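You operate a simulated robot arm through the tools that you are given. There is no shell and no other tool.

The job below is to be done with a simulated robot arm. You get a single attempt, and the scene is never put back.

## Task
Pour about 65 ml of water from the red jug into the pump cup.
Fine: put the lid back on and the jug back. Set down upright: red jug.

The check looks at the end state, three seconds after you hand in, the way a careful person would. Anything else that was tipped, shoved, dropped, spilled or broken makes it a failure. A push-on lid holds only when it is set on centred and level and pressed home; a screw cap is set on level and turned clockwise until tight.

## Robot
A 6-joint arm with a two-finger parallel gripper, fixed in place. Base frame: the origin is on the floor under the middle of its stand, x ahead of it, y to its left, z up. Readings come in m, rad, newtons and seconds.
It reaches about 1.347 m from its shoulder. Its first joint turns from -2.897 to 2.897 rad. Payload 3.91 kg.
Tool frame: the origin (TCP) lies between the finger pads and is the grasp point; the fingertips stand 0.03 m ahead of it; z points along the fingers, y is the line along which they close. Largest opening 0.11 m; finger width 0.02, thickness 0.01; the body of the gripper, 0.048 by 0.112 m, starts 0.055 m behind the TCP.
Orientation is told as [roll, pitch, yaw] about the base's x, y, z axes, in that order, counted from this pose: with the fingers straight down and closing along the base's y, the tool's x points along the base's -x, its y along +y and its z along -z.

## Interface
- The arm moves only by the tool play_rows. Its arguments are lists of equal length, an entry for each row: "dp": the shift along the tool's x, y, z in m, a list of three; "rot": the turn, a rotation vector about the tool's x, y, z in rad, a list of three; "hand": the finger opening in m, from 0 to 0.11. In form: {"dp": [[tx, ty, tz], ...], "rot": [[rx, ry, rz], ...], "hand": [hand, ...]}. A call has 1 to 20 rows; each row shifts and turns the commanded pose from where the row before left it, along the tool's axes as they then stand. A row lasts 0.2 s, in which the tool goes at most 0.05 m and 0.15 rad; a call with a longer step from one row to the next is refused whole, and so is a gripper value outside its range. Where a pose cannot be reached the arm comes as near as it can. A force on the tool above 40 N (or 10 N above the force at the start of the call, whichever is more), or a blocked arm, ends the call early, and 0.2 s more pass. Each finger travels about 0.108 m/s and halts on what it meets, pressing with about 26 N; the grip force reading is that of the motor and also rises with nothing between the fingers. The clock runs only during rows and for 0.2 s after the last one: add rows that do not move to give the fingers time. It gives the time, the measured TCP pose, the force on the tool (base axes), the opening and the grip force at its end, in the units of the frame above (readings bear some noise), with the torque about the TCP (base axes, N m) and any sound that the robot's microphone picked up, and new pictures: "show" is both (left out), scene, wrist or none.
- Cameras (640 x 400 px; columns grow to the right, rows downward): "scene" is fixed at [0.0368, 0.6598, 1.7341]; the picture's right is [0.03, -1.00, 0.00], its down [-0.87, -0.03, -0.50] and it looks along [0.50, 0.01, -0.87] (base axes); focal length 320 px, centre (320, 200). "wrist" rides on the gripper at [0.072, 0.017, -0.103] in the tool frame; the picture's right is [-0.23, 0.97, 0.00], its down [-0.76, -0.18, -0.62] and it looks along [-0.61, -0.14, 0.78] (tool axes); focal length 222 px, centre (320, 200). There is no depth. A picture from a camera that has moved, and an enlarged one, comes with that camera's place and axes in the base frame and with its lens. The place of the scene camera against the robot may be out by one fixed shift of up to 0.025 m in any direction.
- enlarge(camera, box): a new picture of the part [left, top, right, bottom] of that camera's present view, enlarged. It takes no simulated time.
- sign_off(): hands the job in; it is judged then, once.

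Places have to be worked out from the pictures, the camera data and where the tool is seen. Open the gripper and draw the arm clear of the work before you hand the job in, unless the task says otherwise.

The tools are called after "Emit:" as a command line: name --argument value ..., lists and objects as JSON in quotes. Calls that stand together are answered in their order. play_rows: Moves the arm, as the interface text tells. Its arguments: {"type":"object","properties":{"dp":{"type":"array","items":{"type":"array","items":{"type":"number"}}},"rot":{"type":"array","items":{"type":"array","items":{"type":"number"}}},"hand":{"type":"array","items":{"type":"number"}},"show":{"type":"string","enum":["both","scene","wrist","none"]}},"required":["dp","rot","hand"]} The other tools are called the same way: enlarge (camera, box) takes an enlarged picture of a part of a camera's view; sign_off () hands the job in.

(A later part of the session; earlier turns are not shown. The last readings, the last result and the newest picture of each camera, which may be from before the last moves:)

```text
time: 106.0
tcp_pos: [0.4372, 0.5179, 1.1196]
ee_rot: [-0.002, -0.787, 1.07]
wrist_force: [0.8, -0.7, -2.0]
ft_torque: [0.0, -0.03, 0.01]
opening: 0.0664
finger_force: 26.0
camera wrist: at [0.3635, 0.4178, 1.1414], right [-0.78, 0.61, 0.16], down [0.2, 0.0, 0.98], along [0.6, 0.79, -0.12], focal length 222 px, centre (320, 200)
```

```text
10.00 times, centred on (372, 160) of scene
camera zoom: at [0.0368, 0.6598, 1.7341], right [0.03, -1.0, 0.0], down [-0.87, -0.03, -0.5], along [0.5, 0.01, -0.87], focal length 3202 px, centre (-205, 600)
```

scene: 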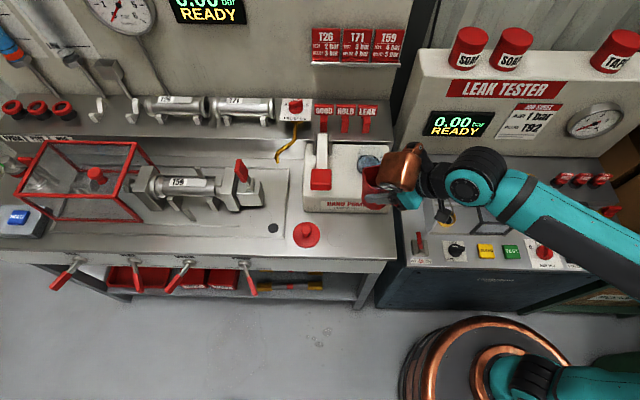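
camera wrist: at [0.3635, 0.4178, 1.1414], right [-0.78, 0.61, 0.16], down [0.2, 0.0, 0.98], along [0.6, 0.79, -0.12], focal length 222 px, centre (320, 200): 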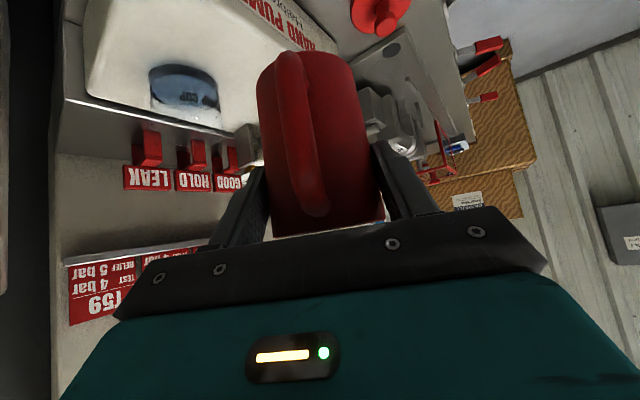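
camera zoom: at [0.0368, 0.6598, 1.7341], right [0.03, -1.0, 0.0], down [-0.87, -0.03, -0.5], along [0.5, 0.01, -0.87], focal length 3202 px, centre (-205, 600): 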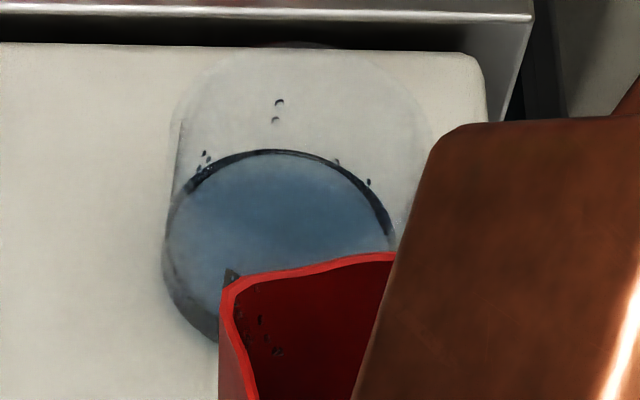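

The surface is now calm: the layer measures about 12.4 mm by 33.5 mm radius, so about 44 ml, up from about 32 ml in the same view before. I'll cross-check with another set of weight readings.

Emit:
play_rows --dp '[[0, 0, 0]]' --rot '[[0, 0, 0]]' --hand '[0.03]' --show "none"

Emit:
play_rows --dp '[[0, 0, 0]]' --rot '[[0, 0, 0]]' --hand '[0.03]' --show "none"

Emit:
play_rows --dp '[[0, 0, 0]]' --rot '[[0, 0, 0]]' --hand '[0.03]' --show "none"

Emit:
play_rows --dp '[[0, 0, 0]]' --rot '[[0, 0, 0]]' --hand '[0.03]' --show "none"

Emit:
play_rows --dp '[[0, 0, 0]]' --rot '[[0, 0, 0]]' --hand '[0.03]' --show "none"

Emit:
play_rows --dp '[[0, 0, 0]]' --rot '[[0, 0, 0]]' --hand '[0.03]' --show "none"

Emit:
play_rows --dp '[[0, 0, 0]]' --rot '[[0, 0, 0]]' --hand '[0.03]' --show "none"

Emit:
play_rows --dp '[[0, 0, 0]]' --rot '[[0, 0, 0]]' --hand '[0.03]' --show "none"

Emit:
play_rows --dp '[[0, 0, 0]]' --rot '[[0, 0, 0]]' --hand '[0.03]' --show "none"

Emit:
play_rows --dp '[[0, 0, 0]]' --rot '[[0, 0, 0]]' --hand '[0.03]' --show "none"

Emit:
play_rows --dp '[[0, 0, 0]]' --rot '[[0, 0, 0]]' --hand '[0.03]' --show "none"

Emit:
play_rows --dp '[[0, 0, 0]]' --rot '[[0, 0, 0]]' --hand '[0.03]' --show "none"

Emit:
play_rows --dp '[[0, 0, 0]]' --rot '[[0, 0, 0]]' --hand '[0.03]' --show "none"

Emit:
play_rows --dp '[[0, 0, 0]]' --rot '[[0, 0, 0]]' --hand '[0.03]' --show "none"

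Emit:
play_rows --dp '[[0, 0, 0]]' --rot '[[0, 0, 0]]' --hand '[0.03]' --show "none"

Emit:
play_rows --dp '[[0, 0, 0]]' --rot '[[0, 0, 0]]' --hand '[0.03]' --show "none"

```text
time: 106.4
tcp_pos: [0.438, 0.5189, 1.1208]
ee_rot: [0.0, -0.787, 1.069]
wrist_force: [0.4, 0.3, -1.6]
ft_torque: [-0.01, 0.01, -0.02]
opening: 0.0663
finger_force: 25.9
```

```text
time: 106.8
tcp_pos: [0.4379, 0.5196, 1.1192]
ee_rot: [-0.002, -0.786, 1.07]
wrist_force: [0.1, 0.0, -1.2]
ft_torque: [0.01, 0.01, -0.02]
opening: 0.0661
finger_force: 25.8
```

```text
time: 107.2
tcp_pos: [0.4376, 0.5196, 1.119]
ee_rot: [0.002, -0.788, 1.07]
wrist_force: [0.1, 0.2, -1.0]
ft_torque: [0.01, -0.04, 0.02]
opening: 0.0662
finger_force: 26.2
```

```text
time: 107.6
tcp_pos: [0.4379, 0.5181, 1.1196]
ee_rot: [-0.001, -0.786, 1.069]
wrist_force: [0.2, -0.5, -1.4]
ft_torque: [-0.01, -0.03, 0.0]
opening: 0.0663
finger_force: 25.7
```

```text
time: 108.0
tcp_pos: [0.4382, 0.5189, 1.1197]
ee_rot: [-0.002, -0.788, 1.07]
wrist_force: [-0.1, 0.2, -2.3]
ft_torque: [0.06, 0.01, 0.04]
opening: 0.0661
finger_force: 26.4
```

```text
time: 108.4
tcp_pos: [0.4386, 0.5177, 1.1192]
ee_rot: [-0.001, -0.787, 1.071]
wrist_force: [0.3, -0.3, -1.4]
ft_torque: [-0.02, -0.03, 0.01]
opening: 0.0664
finger_force: 25.8
```

```text
time: 108.8
tcp_pos: [0.4372, 0.5195, 1.1212]
ee_rot: [0.0, -0.785, 1.07]
wrist_force: [0.2, 0.0, -0.6]
ft_torque: [0.0, -0.02, 0.04]
opening: 0.0661
finger_force: 26.3
```

```text
time: 109.2
tcp_pos: [0.4383, 0.5185, 1.1195]
ee_rot: [0.001, -0.787, 1.071]
wrist_force: [0.1, 0.0, -1.2]
ft_torque: [-0.03, 0.0, 0.02]
opening: 0.0664
finger_force: 25.9
```

```text
time: 109.6
tcp_pos: [0.4385, 0.5188, 1.1198]
ee_rot: [0.0, -0.788, 1.071]
wrist_force: [-0.7, -0.4, -1.2]
ft_torque: [-0.02, 0.0, 0.0]
opening: 0.066
finger_force: 25.7
```

```text
time: 110.0
tcp_pos: [0.4373, 0.5189, 1.1194]
ee_rot: [0.0, -0.787, 1.07]
wrist_force: [-0.2, 0.1, -1.5]
ft_torque: [0.01, 0.0, -0.01]
opening: 0.066
finger_force: 25.8
```

```text
time: 110.4
tcp_pos: [0.4383, 0.5188, 1.1187]
ee_rot: [0.0, -0.787, 1.07]
wrist_force: [0.1, 0.3, -0.7]
ft_torque: [0.0, 0.01, 0.01]
opening: 0.0661
finger_force: 26.3
```

```text
time: 110.8
tcp_pos: [0.4377, 0.5203, 1.1192]
ee_rot: [0.0, -0.787, 1.071]
wrist_force: [0.4, -0.4, -1.6]
ft_torque: [-0.02, -0.01, 0.01]
opening: 0.0665
finger_force: 25.7
```

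```text
time: 111.2
tcp_pos: [0.4381, 0.5196, 1.1186]
ee_rot: [0.0, -0.788, 1.07]
wrist_force: [0.1, -0.5, -0.7]
ft_torque: [0.0, 0.02, 0.01]
opening: 0.0662
finger_force: 26.1
```

```text
time: 111.6
tcp_pos: [0.4387, 0.519, 1.1196]
ee_rot: [0.0, -0.787, 1.07]
wrist_force: [-0.4, -1.1, -1.2]
ft_torque: [-0.02, -0.01, -0.01]
opening: 0.0665
finger_force: 25.9
```

```text
time: 112.0
tcp_pos: [0.4386, 0.52, 1.1186]
ee_rot: [-0.001, -0.786, 1.07]
wrist_force: [-0.1, 0.4, -1.2]
ft_torque: [0.0, 0.01, 0.0]
opening: 0.0665
finger_force: 25.6
```

```text
time: 112.4
tcp_pos: [0.4383, 0.5197, 1.1186]
ee_rot: [0.001, -0.789, 1.07]
wrist_force: [0.2, 0.2, -1.2]
ft_torque: [-0.05, -0.05, 0.01]
opening: 0.0663
finger_force: 25.9
```

The weights agree within noise (about 56 ± 19 ml gone) with the roughly 44–45 ml I measure visually, so about 20 ml more is needed. To get past the arm's reach limit I'll repeat the approach and tilt to 45°. Then I'll swing the jug around the spout so the arm stays closer to its base.

Emit:
play_rows --dp '[[-0.001, -0.014, 0.001], [-0.002, -0.028, 0.002], [-0.002, -0.028, 0.002], [-0.002, -0.028, 0.002], [-0.002, -0.028, 0.002], [-0.0007, -0.0138, 0.0008], [0, 0, 0], [-0.0028, 0, -0.0052], [-0.0028, 0, -0.0052], [-0.0028, 0, -0.0052], [-0.0028, 0, -0.0052], [-0.0028, 0, -0.0052], [-0.0028, 0, -0.0052], [-0.0028, 0, -0.0052], [-0.0028, 0, -0.0052], [0, 0, 0], [0, 0, 0.02], [0, 0, 0.02], [0, 0, 0]]' --rot '[[0, 0, 0], [0, 0, 0], [0, 0, 0], [0, 0, 0], [0, 0, 0], [0, 0, 0], [0, 0, 0], [0, 0.098, 0], [0, 0.098, 0], [0, 0.098, 0], [0, 0.098, 0], [0, 0.098, 0], [0, 0.098, 0], [0, 0.098, 0], [0, 0.098, 0], [0, 0, 0], [0, 0, 0], [0, 0, 0], [0, 0, 0]]' --hand '[0.03, 0.03, 0.03, 0.03, 0.03, 0.03, 0.03, 0.03, 0.03, 0.03, 0.03, 0.03, 0.03, 0.03, 0.03, 0.03, 0.03, 0.03, 0.03]' --show "both"

Emit:
enlarge --camera "scene" --box '[320, 90, 440, 190]'

```text
time: 116.4
tcp_pos: [0.5659, 0.4648, 1.1263]
ee_rot: [0.001, -0.006, 1.07]
wrist_force: [0.0, 0.1, -0.9]
ft_torque: [0.0, -0.02, 0.02]
opening: 0.0662
finger_force: 26.1
camera wrist: at [0.5168, 0.4093, 1.229], right [-0.75, 0.67, 0.0], down [0.52, 0.58, 0.63], along [0.42, 0.47, -0.78], focal length 222 px, centre (320, 200)
```

scene: 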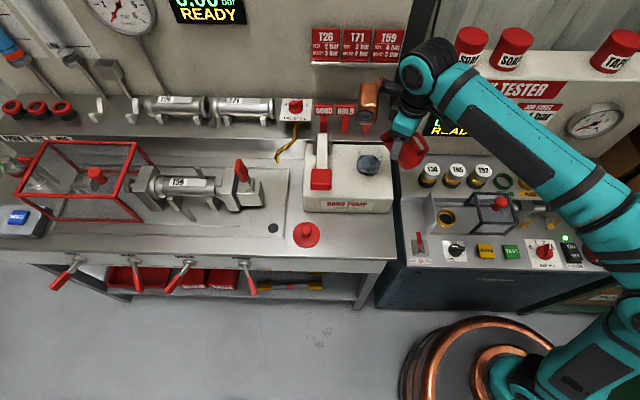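
wrist: 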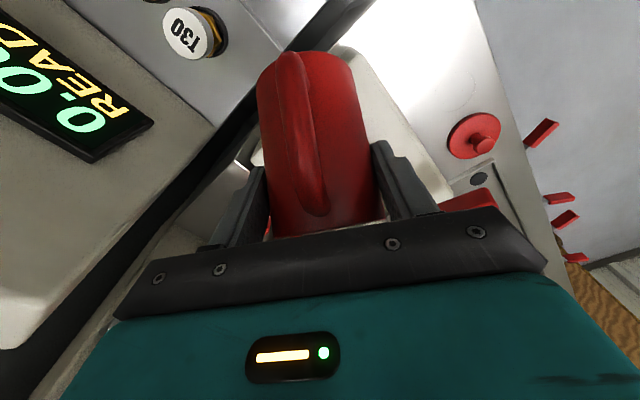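

```text
4.00 times, centred on (380, 140) of scene
camera zoom: at [0.0368, 0.6598, 1.7341], right [0.03, -1.0, 0.0], down [-0.87, -0.03, -0.5], along [0.5, 0.01, -0.87], focal length 1281 px, centre (80, 440)
```

zoom: 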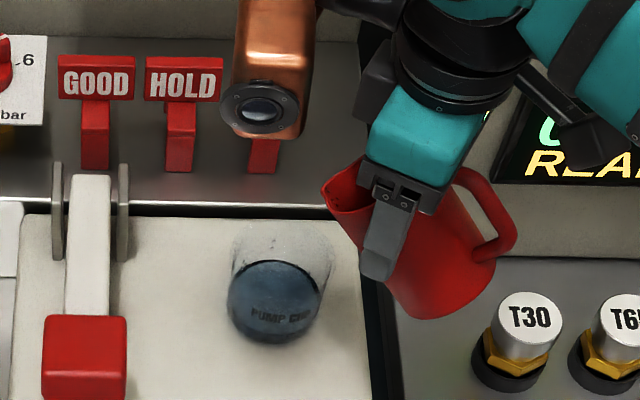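

The spout tip is at about (0.592, 0.512, 1.10), well above the cup's rim. I'll swing the jug 53° about the vertical through the spout tip, so the pour direction points toward +y and the arm needs less reach.

Emit:
play_rows --dp '[[-0.0005, -0.0072, 0], [-0.0005, -0.0072, 0], [-0.0005, -0.0072, 0], [-0.0005, -0.0072, 0], [-0.0005, -0.0072, 0], [-0.0005, -0.0072, 0], [-0.0005, -0.0072, 0], [0, 0, 0]]' --rot '[[0, 0, -0.133], [0, 0, -0.133], [0, 0, -0.133], [0, 0, -0.133], [0, 0, -0.133], [0, 0, -0.133], [0, 0, -0.133], [0, 0, 0]]' --hand '[0.03, 0.03, 0.03, 0.03, 0.03, 0.03, 0.03, 0.03]' --show "both"

Emit:
enlarge --camera "scene" --box '[320, 90, 440, 190]'

```text
time: 118.2
tcp_pos: [0.6151, 0.4641, 1.1246]
ee_rot: [-0.004, -0.004, 2.003]
wrist_force: [0.4, 0.1, -1.5]
ft_torque: [0.03, 0.01, -0.01]
opening: 0.0662
finger_force: 26.1
camera wrist: at [0.6306, 0.3912, 1.2282], right [-0.98, -0.2, 0.0], down [-0.16, 0.76, 0.63], along [-0.12, 0.61, -0.78], focal length 222 px, centre (320, 200)
```

scene: 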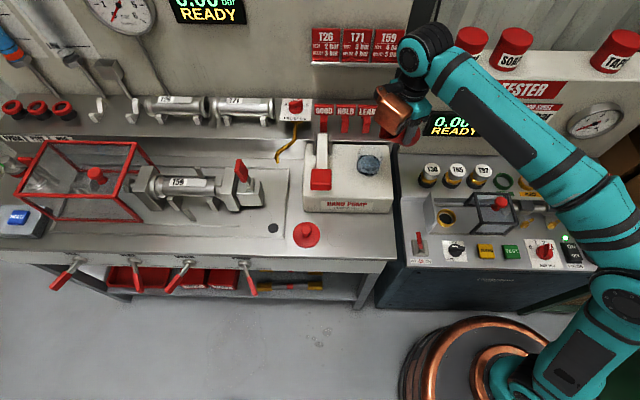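
wrist: 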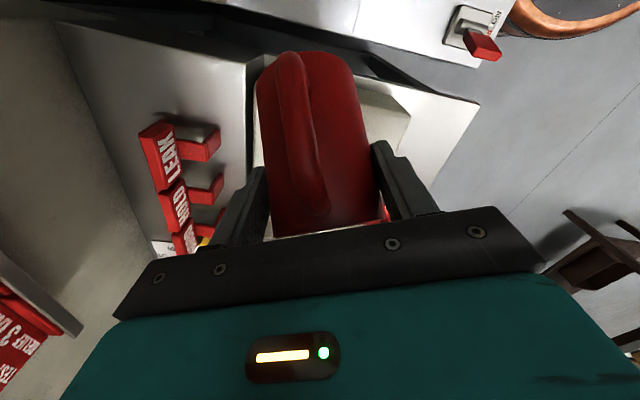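

```text
4.00 times, centred on (380, 140) of scene
camera zoom: at [0.0368, 0.6598, 1.7341], right [0.03, -1.0, 0.0], down [-0.87, -0.03, -0.5], along [0.5, 0.01, -0.87], focal length 1281 px, centre (80, 440)
```

zoom: 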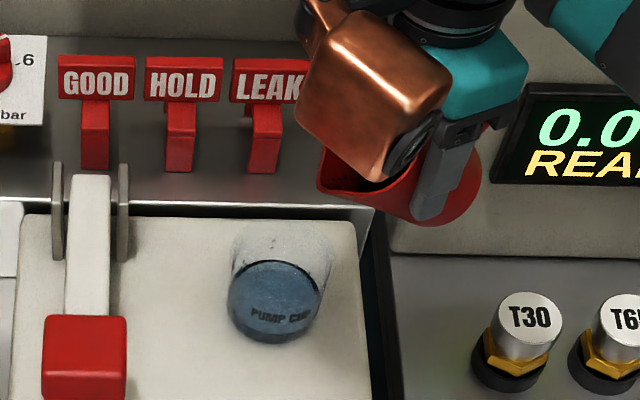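

The swing went cleanly, with the spout tip still above the cup. I'll shift it about 18 mm in +x to line up with the cup's centre line, tilt to 60° up high, and then lower to pouring height.

Emit:
play_rows --dp '[[0.0075, -0.0163, 0], [-0.0024, 0, -0.0046], [-0.0024, 0, -0.0046], [-0.0024, 0, -0.0046], [0, 0, 0], [-0.0047, 0, 0.0177], [-0.0047, 0, 0.0177], [-0.0036, 0, 0.0133], [0, 0, 0]]' --rot '[[0, 0, 0], [0, 0.087, 0], [0, 0.087, 0], [0, 0.087, 0], [0, 0, 0], [0, 0, 0], [0, 0, 0], [0, 0, 0], [0, 0, 0]]' --hand '[0.03, 0.03, 0.03, 0.03, 0.03, 0.03, 0.03, 0.03, 0.03]' --show "both"

Emit:
enlarge --camera "scene" --box '[330, 100, 430, 190]'

```text
time: 120.2
tcp_pos: [0.6286, 0.472, 1.0861]
ee_rot: [-0.003, 0.258, 2.0]
wrist_force: [1.1, -0.8, -1.1]
ft_torque: [0.01, 0.01, -0.02]
opening: 0.0663
finger_force: 26.5
camera wrist: at [0.6318, 0.4246, 1.2059], right [-0.98, -0.21, -0.06], down [-0.21, 0.89, 0.41], along [-0.03, 0.41, -0.91], focal length 222 px, centre (320, 200)
```

scene: 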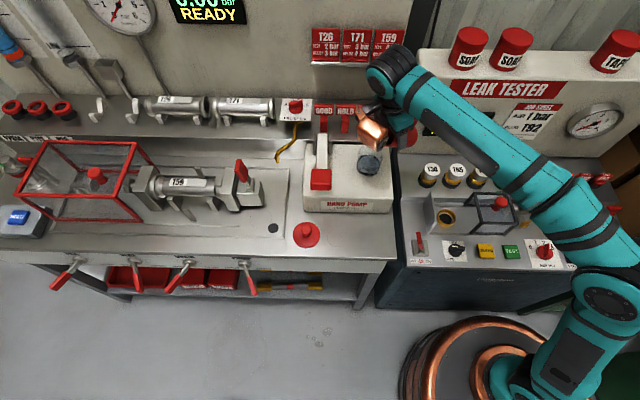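
wrist: 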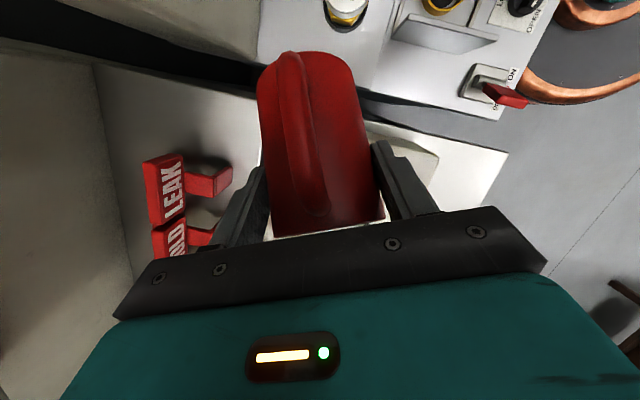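

```text
4.44 times, centred on (380, 145) of scene
camera zoom: at [0.0368, 0.6598, 1.7341], right [0.03, -1.0, 0.0], down [-0.87, -0.03, -0.5], along [0.5, 0.01, -0.87], focal length 1423 px, centre (53, 444)
```

zoom: 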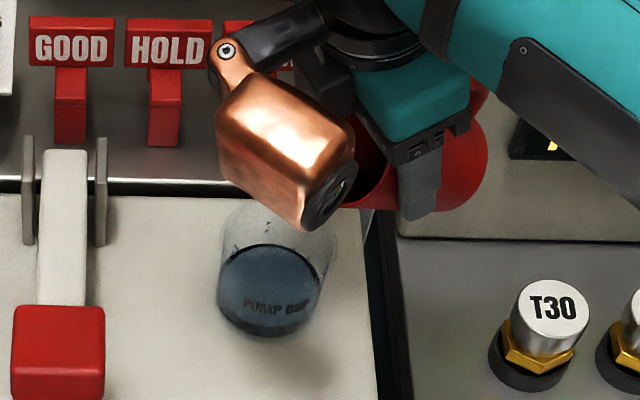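

No reach problem this way; the spout tip should be at about (0.610, 0.514, 1.047), 11 mm before the cup's centre, though the lamp hides it from the fixed camera. I'll tilt to about 69°, where the last flow ended, and verify the pose.

Emit:
play_rows --dp '[[-0.0019, 0, -0.0037], [-0.0019, 0, -0.0037], [-0.0005, 0, -0.0011], [0, 0, 0], [0, 0, 0]]' --rot '[[0, 0.07, 0], [0, 0.07, 0], [0, 0.02, 0], [0, 0, 0], [0, 0, 0]]' --hand '[0.03, 0.03, 0.03, 0.03, 0.03]' --show "both"

Emit:
enlarge --camera "scene" --box '[345, 120, 405, 190]'

```text
time: 121.4
tcp_pos: [0.6257, 0.477, 1.0948]
ee_rot: [-0.002, 0.418, 2.001]
wrist_force: [0.3, 0.3, -1.7]
ft_torque: [0.04, -0.01, 0.0]
opening: 0.0661
finger_force: 26.2
camera wrist: at [0.6207, 0.4486, 1.2185], right [-0.97, -0.22, -0.1], down [-0.24, 0.94, 0.26], along [0.03, 0.28, -0.96], focal length 222 px, centre (320, 200)
```

scene: 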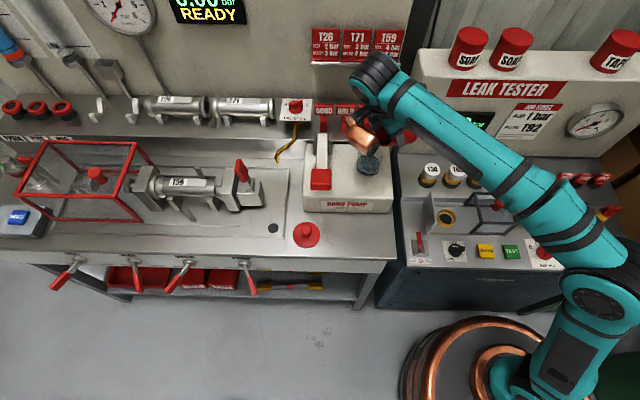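
wrist: 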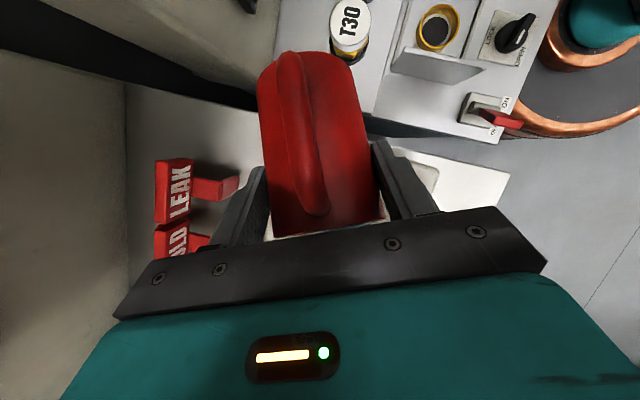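

```text
5.71 times, centred on (375, 155) of scene
camera zoom: at [0.0368, 0.6598, 1.7341], right [0.03, -1.0, 0.0], down [-0.87, -0.03, -0.5], along [0.5, 0.01, -0.87], focal length 1830 px, centre (6, 457)
```

zoom: 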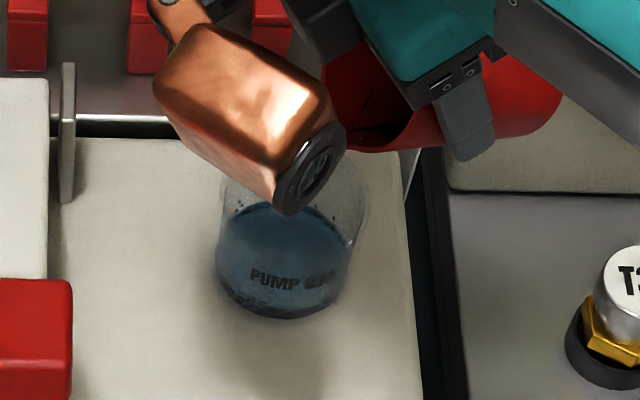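

At 69° everything is in place and the arm is within reach. I'll tilt to about 72° and hold for about a second.

Emit:
play_rows --dp '[[-0.0007, 0, -0.0014], [-0.0007, 0, -0.0014], [0, 0, 0], [0, 0, 0], [0, 0, 0], [0, 0, 0]]' --rot '[[0, 0.026, 0], [0, 0.026, 0], [0, 0, 0], [0, 0, 0], [0, 0, 0], [0, 0, 0]]' --hand '[0.03, 0.03, 0.03, 0.03, 0.03, 0.03]' --show "scene"

Emit:
enlarge --camera "scene" --box '[345, 120, 405, 190]'

```text
time: 122.8
tcp_pos: [0.6249, 0.4805, 1.0971]
ee_rot: [-0.003, 0.471, 2.002]
wrist_force: [-0.1, -0.3, -1.0]
ft_torque: [0.02, 0.0, -0.01]
opening: 0.0665
finger_force: 25.8
```

scene: 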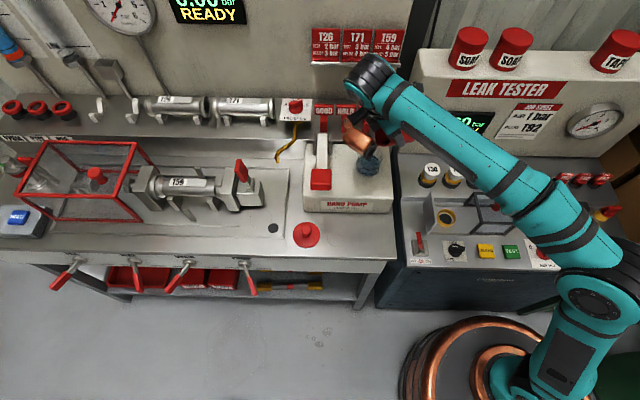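

```text
5.71 times, centred on (375, 155) of scene
camera zoom: at [0.0368, 0.6598, 1.7341], right [0.03, -1.0, 0.0], down [-0.87, -0.03, -0.5], along [0.5, 0.01, -0.87], focal length 1830 px, centre (6, 457)
```

zoom: 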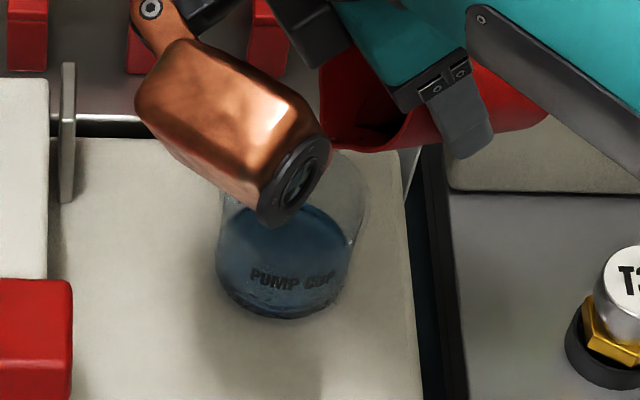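

No clear stream is visible yet at 72° behind the lamp. I'll hold a moment more and look at the area just under the spout.

Emit:
play_rows --dp '[[0, 0, 0], [0, 0, 0], [0, 0, 0], [0, 0, 0]]' --rot '[[0, 0, 0], [0, 0, 0], [0, 0, 0], [0, 0, 0]]' --hand '[0.03, 0.03, 0.03, 0.03]' --show "scene"

Emit:
enlarge --camera "scene" --box '[360, 138, 396, 176]'

```text
time: 123.8
tcp_pos: [0.6245, 0.4809, 1.0978]
ee_rot: [-0.002, 0.47, 2.0]
wrist_force: [0.1, -0.1, -1.2]
ft_torque: [0.02, 0.0, 0.01]
opening: 0.0661
finger_force: 26.1
```

scene: 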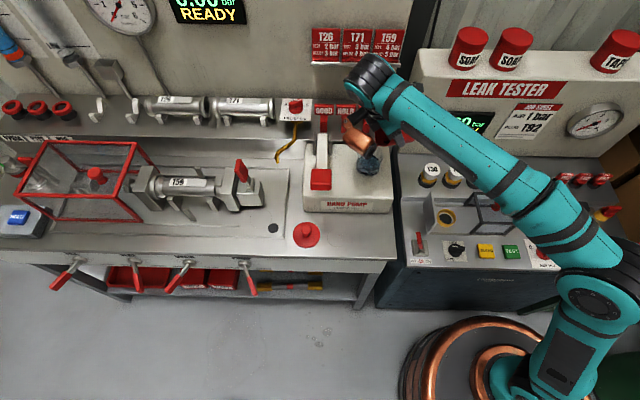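

```text
10.53 times, centred on (378, 157) of scene
camera zoom: at [0.0368, 0.6598, 1.7341], right [0.03, -1.0, 0.0], down [-0.87, -0.03, -0.5], along [0.5, 0.01, -0.87], focal length 3371 px, centre (-290, 653)
```

zoom: 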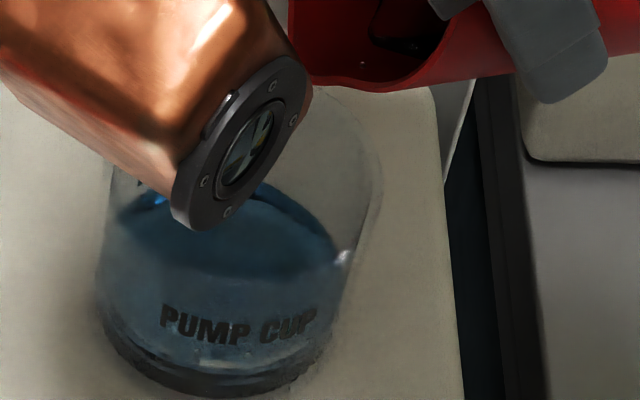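

The level is creeping up. I'll tilt to about 75° and hold a little over a second.

Emit:
play_rows --dp '[[-0.0007, 0, -0.0014], [-0.0007, 0, -0.0014], [0, 0, 0], [0, 0, 0], [0, 0, 0], [0, 0, 0]]' --rot '[[0, 0.026, 0], [0, 0.026, 0], [0, 0, 0], [0, 0, 0], [0, 0, 0], [0, 0, 0]]' --hand '[0.03, 0.03, 0.03, 0.03, 0.03, 0.03]' --show "scene"

Emit:
enlarge --camera "scene" --box '[356, 138, 396, 178]'

```text
time: 125.2
tcp_pos: [0.6248, 0.4824, 1.099]
ee_rot: [-0.005, 0.522, 1.999]
wrist_force: [-0.1, 0.3, -1.0]
ft_torque: [0.03, 0.02, 0.0]
opening: 0.066
finger_force: 26.6
```

scene: 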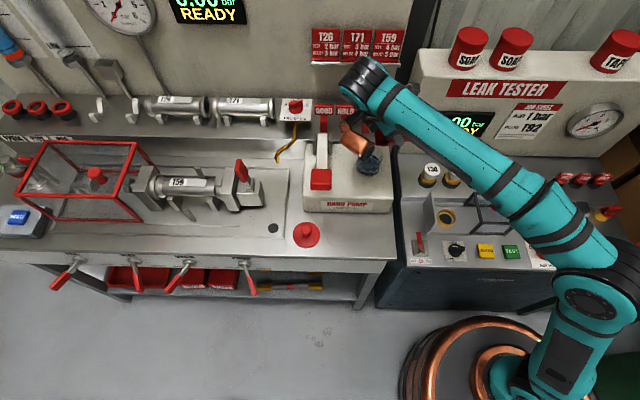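

```text
10.00 times, centred on (376, 158) of scene
camera zoom: at [0.0368, 0.6598, 1.7341], right [0.03, -1.0, 0.0], down [-0.87, -0.03, -0.5], along [0.5, 0.01, -0.87], focal length 3202 px, centre (-240, 620)
```

zoom: 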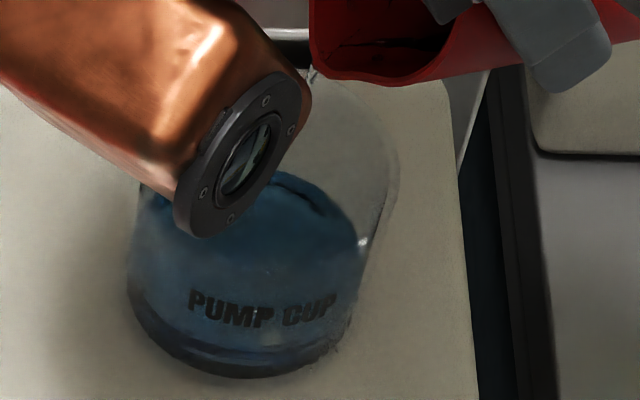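

A drop is visible leaving the spout. I'll hold this tilt a little longer.

Emit:
play_rows --dp '[[0, 0, 0], [0, 0, 0], [0, 0, 0], [0, 0, 0]]' --rot '[[0, 0, 0], [0, 0, 0], [0, 0, 0], [0, 0, 0]]' --hand '[0.03, 0.03, 0.03, 0.03]' --show "both"

Emit:
enlarge --camera "scene" --box '[356, 138, 396, 178]'

```text
time: 126.2
tcp_pos: [0.6243, 0.4821, 1.0981]
ee_rot: [-0.004, 0.522, 2.001]
wrist_force: [0.1, 1.0, -1.0]
ft_torque: [0.03, 0.03, 0.0]
opening: 0.0661
finger_force: 25.7
camera wrist: at [0.6138, 0.4648, 1.2245], right [-0.97, -0.23, -0.12], down [-0.24, 0.96, 0.16], along [0.07, 0.18, -0.98], focal length 222 px, centre (320, 200)
```

scene: 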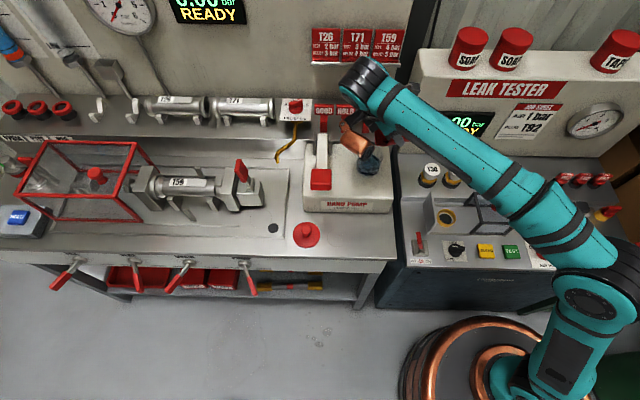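
wrist: 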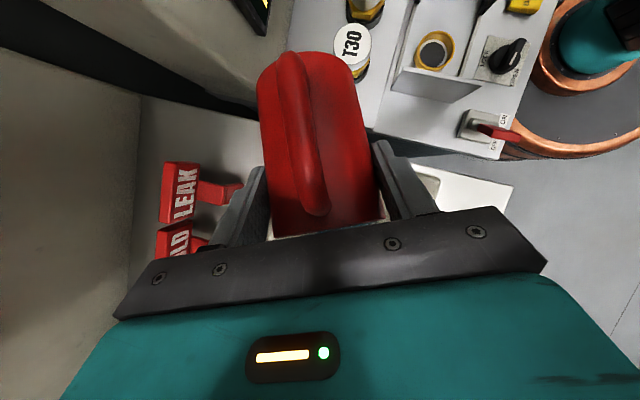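

```text
10.00 times, centred on (376, 158) of scene
camera zoom: at [0.0368, 0.6598, 1.7341], right [0.03, -1.0, 0.0], down [-0.87, -0.03, -0.5], along [0.5, 0.01, -0.87], focal length 3202 px, centre (-240, 620)
```

zoom: 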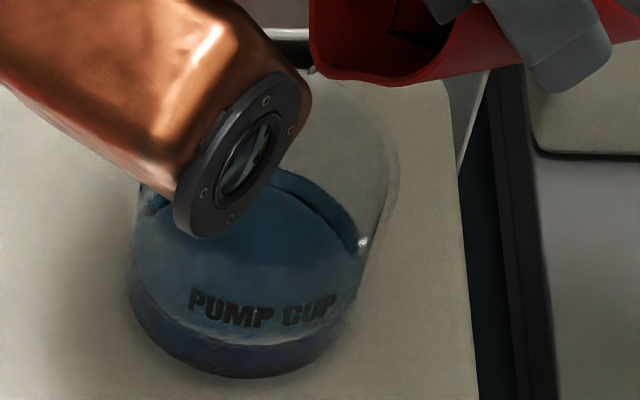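

The level has risen visibly. Before adding more I'll tilt back and rise 4 cm so the lamp clears the view, and measure the surface from the fixed camera.

Emit:
play_rows --dp '[[0.0067, 0, -0.0048], [0.0061, 0, -0.0051], [0.0054, 0, -0.0054], [0.0048, 0, -0.0056], [0, 0, 0], [0, 0, 0], [0, 0, 0], [0, 0, 0]]' --rot '[[0, -0.07, 0], [0, -0.07, 0], [0, -0.07, 0], [0, -0.07, 0], [0, 0, 0], [0, 0, 0], [0, 0, 0], [0, 0, 0]]' --hand '[0.03, 0.03, 0.03, 0.03, 0.03, 0.03, 0.03, 0.03]' --show "scene"

Emit:
enlarge --camera "scene" --box '[350, 140, 395, 180]'

Emit:
enlarge --camera "scene" --box '[330, 100, 430, 190]'

```text
time: 128.0
tcp_pos: [0.6305, 0.4711, 1.1278]
ee_rot: [-0.003, 0.241, 1.998]
wrist_force: [-0.3, -0.3, -1.7]
ft_torque: [0.03, 0.03, 0.0]
opening: 0.066
finger_force: 26.4
```

scene: 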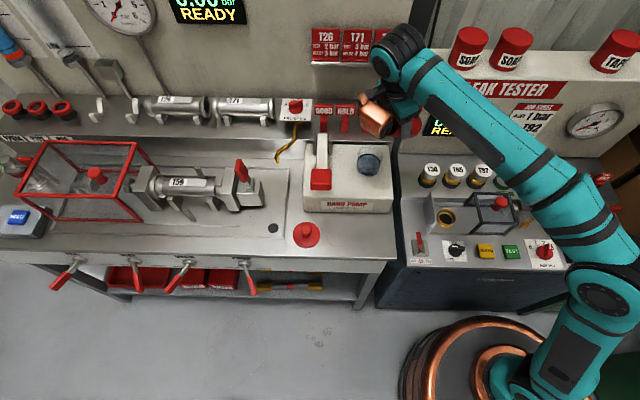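

```text
10.00 times, centred on (372, 160) of scene
camera zoom: at [0.0368, 0.6598, 1.7341], right [0.03, -1.0, 0.0], down [-0.87, -0.03, -0.5], along [0.5, 0.01, -0.87], focal length 3202 px, centre (-205, 600)
```

zoom: 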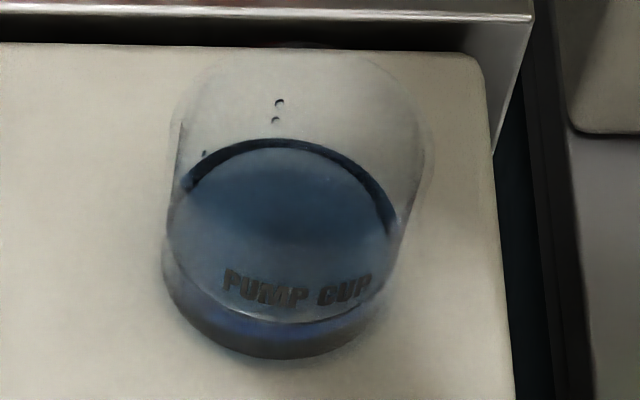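

```text
4.44 times, centred on (380, 145) of scene
camera zoom: at [0.0368, 0.6598, 1.7341], right [0.03, -1.0, 0.0], down [-0.87, -0.03, -0.5], along [0.5, 0.01, -0.87], focal length 1423 px, centre (53, 444)
```

zoom: 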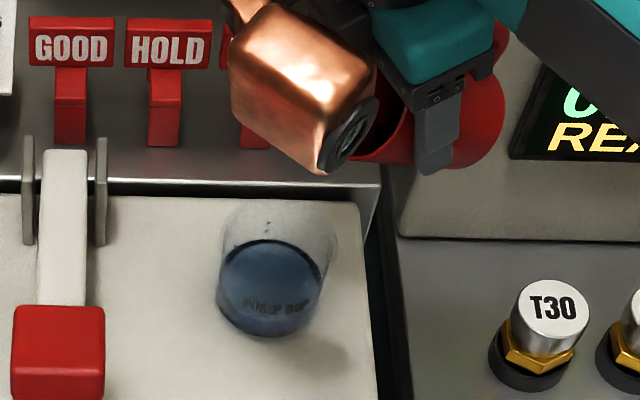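

This is a clean view: the surface's near edge and the cup's bottom edge are about 36 px apart, or 18 mm, suggesting 60–69 ml. I'll zoom in closer to separate the water layer from the glass base.

Emit:
enlarge --camera "scene" --box '[354, 162, 384, 180]'

Emit:
enlarge --camera "scene" --box '[354, 142, 384, 162]'

```text
16.00 times, centred on (369, 171) of scene
camera zoom: at [0.0368, 0.6598, 1.7341], right [0.03, -1.0, 0.0], down [-0.87, -0.03, -0.5], along [0.5, 0.01, -0.87], focal length 5124 px, centre (-464, 664)
```

zoom: 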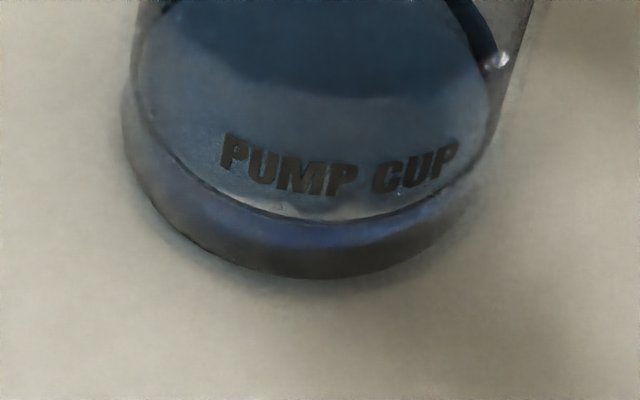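

```text
16.00 times, centred on (369, 152) of scene
camera zoom: at [0.0368, 0.6598, 1.7341], right [0.03, -1.0, 0.0], down [-0.87, -0.03, -0.5], along [0.5, 0.01, -0.87], focal length 5124 px, centre (-464, 968)
```

zoom: 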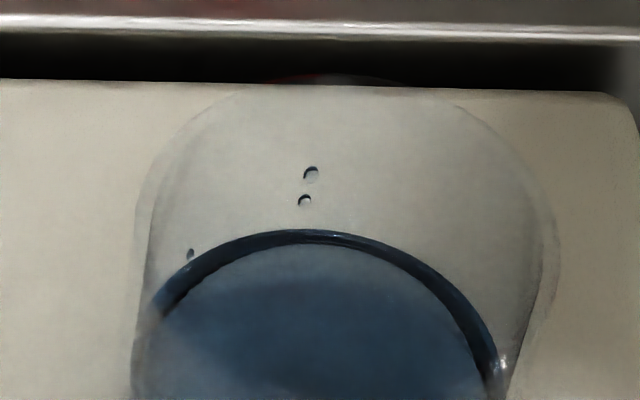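

The water layer measures about 18–19 mm deep, which for a 33–33.5 mm inner radius is about 62–67 ml, right at the target. As a sanity check I'll take one more set of weight readings before putting the jug away.

Emit:
play_rows --dp '[[0, 0, 0]]' --rot '[[0, 0, 0]]' --hand '[0.03]' --show "none"

Emit:
play_rows --dp '[[0, 0, 0]]' --rot '[[0, 0, 0]]' --hand '[0.03]' --show "none"

Emit:
play_rows --dp '[[0, 0, 0]]' --rot '[[0, 0, 0]]' --hand '[0.03]' --show "none"

Emit:
play_rows --dp '[[0, 0, 0]]' --rot '[[0, 0, 0]]' --hand '[0.03]' --show "none"

Emit:
play_rows --dp '[[0, 0, 0]]' --rot '[[0, 0, 0]]' --hand '[0.03]' --show "none"

Emit:
play_rows --dp '[[0, 0, 0]]' --rot '[[0, 0, 0]]' --hand '[0.03]' --show "none"

Emit:
play_rows --dp '[[0, 0, 0]]' --rot '[[0, 0, 0]]' --hand '[0.03]' --show "none"

Emit:
play_rows --dp '[[0, 0, 0]]' --rot '[[0, 0, 0]]' --hand '[0.03]' --show "none"

Emit:
play_rows --dp '[[0, 0, 0]]' --rot '[[0, 0, 0]]' --hand '[0.03]' --show "none"

Emit:
play_rows --dp '[[0, 0, 0]]' --rot '[[0, 0, 0]]' --hand '[0.03]' --show "none"

Emit:
play_rows --dp '[[0, 0, 0]]' --rot '[[0, 0, 0]]' --hand '[0.03]' --show "none"

Emit:
play_rows --dp '[[0, 0, 0]]' --rot '[[0, 0, 0]]' --hand '[0.03]' --show "none"

Emit:
play_rows --dp '[[0, 0, 0]]' --rot '[[0, 0, 0]]' --hand '[0.03]' --show "none"

Emit:
play_rows --dp '[[0, 0, 0]]' --rot '[[0, 0, 0]]' --hand '[0.03]' --show "none"

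Emit:
play_rows --dp '[[0, 0, 0]]' --rot '[[0, 0, 0]]' --hand '[0.03]' --show "none"

Emit:
play_rows --dp '[[0, 0, 0]]' --rot '[[0, 0, 0]]' --hand '[0.03]' --show "none"

```text
time: 128.4
tcp_pos: [0.6307, 0.4716, 1.1272]
ee_rot: [-0.003, 0.242, 2.001]
wrist_force: [1.2, 0.3, -1.2]
ft_torque: [-0.02, 0.03, 0.01]
opening: 0.0663
finger_force: 25.9
```

```text
time: 128.8
tcp_pos: [0.6301, 0.471, 1.1269]
ee_rot: [-0.003, 0.243, 2.0]
wrist_force: [0.3, -0.6, -0.6]
ft_torque: [0.02, 0.02, -0.01]
opening: 0.066
finger_force: 26.3
```

```text
time: 129.2
tcp_pos: [0.6297, 0.4714, 1.1264]
ee_rot: [-0.002, 0.241, 2.0]
wrist_force: [-0.1, 1.1, -1.5]
ft_torque: [-0.02, -0.03, -0.02]
opening: 0.0664
finger_force: 26.4
```

```text
time: 129.6
tcp_pos: [0.6313, 0.4719, 1.1282]
ee_rot: [-0.003, 0.242, 2.0]
wrist_force: [0.2, -0.1, -1.2]
ft_torque: [0.03, 0.01, 0.01]
opening: 0.0661
finger_force: 26.2
```

```text
time: 130.0
tcp_pos: [0.6301, 0.4713, 1.1276]
ee_rot: [-0.002, 0.242, 2.0]
wrist_force: [-0.2, 0.9, -1.0]
ft_torque: [0.04, 0.04, 0.0]
opening: 0.0662
finger_force: 25.6
```

```text
time: 130.4
tcp_pos: [0.6295, 0.4714, 1.127]
ee_rot: [-0.003, 0.241, 2.0]
wrist_force: [0.6, -0.4, -0.5]
ft_torque: [0.01, 0.03, -0.01]
opening: 0.066
finger_force: 26.2
```

```text
time: 130.8
tcp_pos: [0.6309, 0.4717, 1.1278]
ee_rot: [-0.003, 0.242, 1.999]
wrist_force: [0.9, 0.4, -1.8]
ft_torque: [0.04, 0.04, 0.0]
opening: 0.0658
finger_force: 25.9
```

```text
time: 131.2
tcp_pos: [0.6296, 0.472, 1.1279]
ee_rot: [-0.003, 0.242, 2.002]
wrist_force: [0.3, 0.8, -1.1]
ft_torque: [0.03, 0.0, 0.01]
opening: 0.0659
finger_force: 25.9
```

```text
time: 131.6
tcp_pos: [0.6303, 0.4724, 1.1272]
ee_rot: [-0.006, 0.242, 2.0]
wrist_force: [-0.7, -0.1, -0.2]
ft_torque: [0.01, 0.02, -0.01]
opening: 0.0662
finger_force: 26.5
```

```text
time: 132.0
tcp_pos: [0.6311, 0.4711, 1.1278]
ee_rot: [-0.004, 0.243, 1.999]
wrist_force: [0.2, -0.3, -1.4]
ft_torque: [0.03, 0.0, -0.01]
opening: 0.0663
finger_force: 25.7
```

```text
time: 132.4
tcp_pos: [0.6304, 0.4711, 1.1283]
ee_rot: [-0.005, 0.24, 2.0]
wrist_force: [0.3, 0.9, -0.9]
ft_torque: [0.03, 0.02, 0.0]
opening: 0.0659
finger_force: 25.7
```

```text
time: 132.8
tcp_pos: [0.6305, 0.471, 1.1278]
ee_rot: [-0.002, 0.243, 2.0]
wrist_force: [-0.1, -0.3, -0.6]
ft_torque: [0.04, -0.02, 0.0]
opening: 0.0661
finger_force: 25.9
```

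```text
time: 133.2
tcp_pos: [0.6296, 0.4718, 1.1282]
ee_rot: [-0.003, 0.242, 1.999]
wrist_force: [0.1, -0.4, -0.9]
ft_torque: [0.03, 0.02, 0.0]
opening: 0.0661
finger_force: 26.3
```

```text
time: 133.6
tcp_pos: [0.6298, 0.472, 1.1266]
ee_rot: [-0.003, 0.243, 2.001]
wrist_force: [0.7, 0.1, -0.7]
ft_torque: [0.02, 0.01, 0.02]
opening: 0.0661
finger_force: 25.7
```

```text
time: 134.0
tcp_pos: [0.6297, 0.4716, 1.1267]
ee_rot: [-0.003, 0.243, 2.001]
wrist_force: [0.3, 0.4, -1.5]
ft_torque: [0.01, -0.01, 0.03]
opening: 0.0662
finger_force: 26.6
```

```text
time: 134.4
tcp_pos: [0.6303, 0.4715, 1.1266]
ee_rot: [-0.003, 0.244, 2.001]
wrist_force: [-0.2, 0.3, -1.0]
ft_torque: [0.04, 0.02, -0.02]
opening: 0.0662
finger_force: 26.1
```

The weights across all stages fit a total of roughly 65–75 ml, consistent with the visual 62–67 ml, so pouring is done. I'll tilt back further while rising and swing the jug back about the spout.

Emit:
play_rows --dp '[[0.0043, 0, -0.0052], [0.0035, 0, -0.0054], [0.0027, 0, -0.0055], [0, 0, 0], [-0.0005, 0.0072, 0], [-0.0005, 0.0072, 0], [-0.0005, 0.0072, 0], [-0.0005, 0.0072, 0], [-0.0005, 0.0072, 0], [-0.0005, 0.0072, 0], [-0.0005, 0.0072, 0], [0, 0, 0]]' --rot '[[0, -0.081, 0], [0, -0.081, 0], [0, -0.081, 0], [0, 0, 0], [0, 0, 0.133], [0, 0, 0.133], [0, 0, 0.133], [0, 0, 0.133], [0, 0, 0.133], [0, 0, 0.133], [0, 0, 0.133], [0, 0, 0]]' --hand '[0.03, 0.03, 0.03, 0.03, 0.03, 0.03, 0.03, 0.03, 0.03, 0.03, 0.03, 0.03]' --show "both"

Emit:
enlarge --camera "scene" --box '[320, 90, 440, 190]'

```text
time: 137.0
tcp_pos: [0.5834, 0.4654, 1.1435]
ee_rot: [-0.001, -0.004, 1.069]
wrist_force: [0.2, 0.4, -1.3]
ft_torque: [-0.01, 0.01, 0.02]
opening: 0.0662
finger_force: 26.0
camera wrist: at [0.5337, 0.4098, 1.2479], right [-0.74, 0.67, 0.0], down [0.52, 0.58, 0.63], along [0.42, 0.47, -0.78], focal length 222 px, centre (320, 200)
```

scene: 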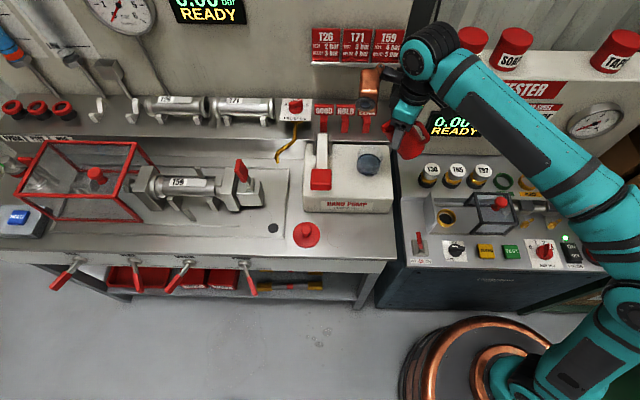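
wrist: 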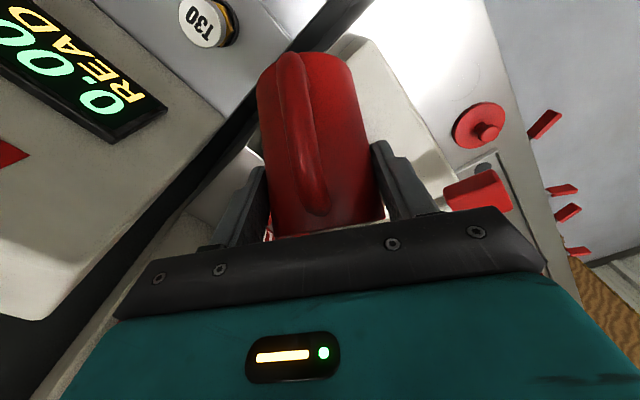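

```text
4.00 times, centred on (380, 140) of scene
camera zoom: at [0.0368, 0.6598, 1.7341], right [0.03, -1.0, 0.0], down [-0.87, -0.03, -0.5], along [0.5, 0.01, -0.87], focal length 1281 px, centre (80, 440)
```

zoom: 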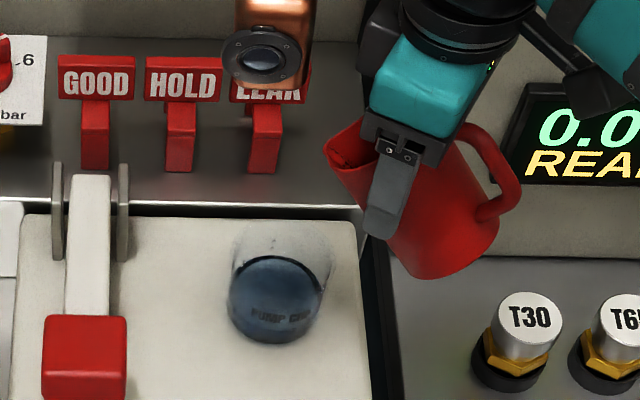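

The jug is back at its original heading, 45° tilted and clear of the cup. I'll bring it upright while rising slightly, then carry it level to above its home spot.

Emit:
play_rows --dp '[[0.0022, 0, 0.0004], [0.0017, 0, 0.0004], [0.0012, 0, 0.0005], [0.0008, 0, 0.0006], [0.0003, 0, 0.0008], [-0.0002, 0, 0.001], [-0.0006, 0, 0.0012], [-0.001, 0, 0.0015], [0, 0, 0], [0.0012, 0.014, -0.0012], [0.0025, 0.0285, -0.0025], [0.0025, 0.0285, -0.0025], [0.0025, 0.0285, -0.0025], [0.0025, 0.0285, -0.0025], [0.0025, 0.0285, -0.0025], [0.001, 0.0109, -0.0011], [0, 0, 0]]' --rot '[[0, -0.098, 0], [0, -0.098, 0], [0, -0.098, 0], [0, -0.098, 0], [0, -0.098, 0], [0, -0.098, 0], [0, -0.098, 0], [0, -0.098, 0], [0, 0, 0], [0, 0, 0], [0, 0, 0], [0, 0, 0], [0, 0, 0], [0, 0, 0], [0, 0, 0], [0, 0, 0], [0, 0, 0]]' --hand '[0.03, 0.03, 0.03, 0.03, 0.03, 0.03, 0.03, 0.03, 0.03, 0.03, 0.03, 0.03, 0.03, 0.03, 0.03, 0.03, 0.03]' --show "both"

Emit:
enlarge --camera "wrist" --box '[150, 60, 250, 150]'

```text
time: 140.6
tcp_pos: [0.4259, 0.5263, 1.1402]
ee_rot: [-0.003, -0.786, 1.07]
wrist_force: [0.4, 0.2, -1.0]
ft_torque: [-0.01, 0.03, 0.03]
opening: 0.0659
finger_force: 25.8
camera wrist: at [0.3515, 0.4248, 1.1614], right [-0.78, 0.61, 0.16], down [0.2, 0.0, 0.98], along [0.6, 0.79, -0.12], focal length 222 px, centre (320, 200)
```

scene: 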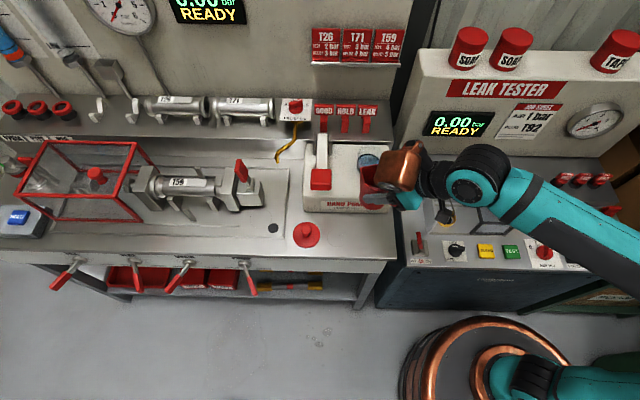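
wrist: 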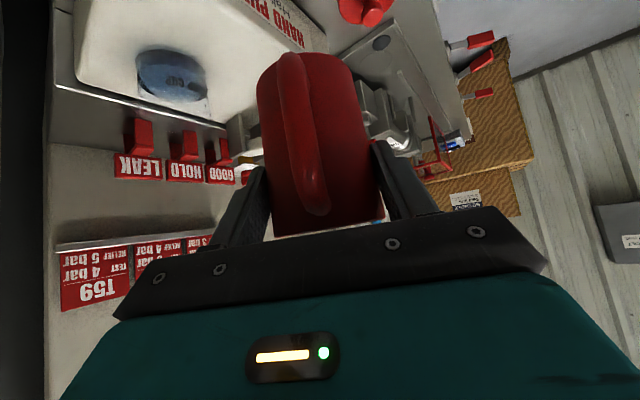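

```text
4.44 times, centred on (200, 105) of wrist
camera zoom: at [0.3515, 0.4248, 1.1614], right [-0.78, 0.61, 0.16], down [0.2, 0.0, 0.98], along [0.6, 0.79, -0.12], focal length 987 px, centre (853, 622)
```

zoom: 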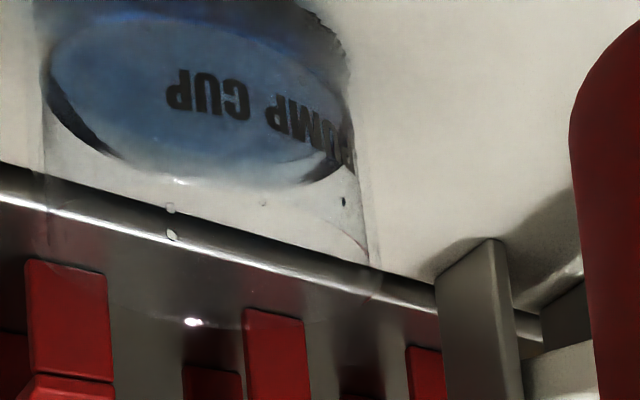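

I'll use this pose for one more look at the water band from the wrist camera, to compare with the earlier 12.4 mm reading.

Emit:
enlarge --camera "wrist" --box '[125, 40, 185, 80]'

Emit:
enlarge --camera "wrist" --box '[125, 40, 225, 120]'

```text
10.00 times, centred on (155, 60) of wrist
camera zoom: at [0.3515, 0.4248, 1.1614], right [-0.78, 0.61, 0.16], down [0.2, 0.0, 0.98], along [0.6, 0.79, -0.12], focal length 2221 px, centre (1970, 1600)
```

zoom: 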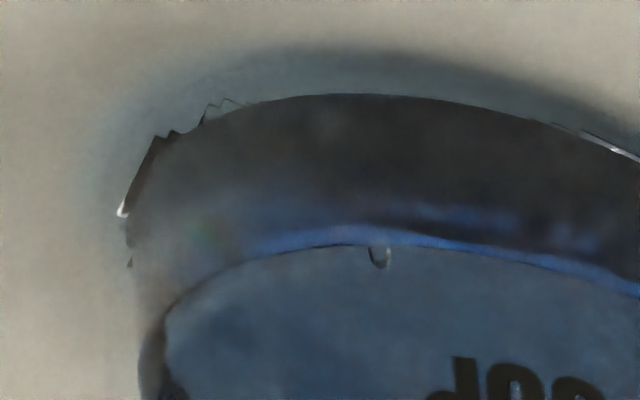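

```text
5.00 times, centred on (175, 80) of wrist
camera zoom: at [0.3515, 0.4248, 1.1614], right [-0.78, 0.61, 0.16], down [0.2, 0.0, 0.98], along [0.6, 0.79, -0.12], focal length 1111 px, centre (1045, 800)
```

zoom: 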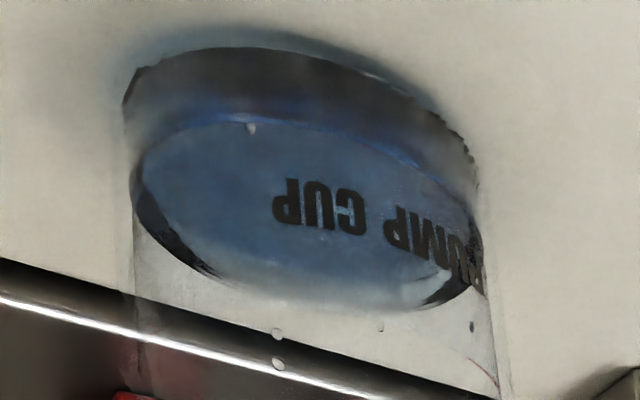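

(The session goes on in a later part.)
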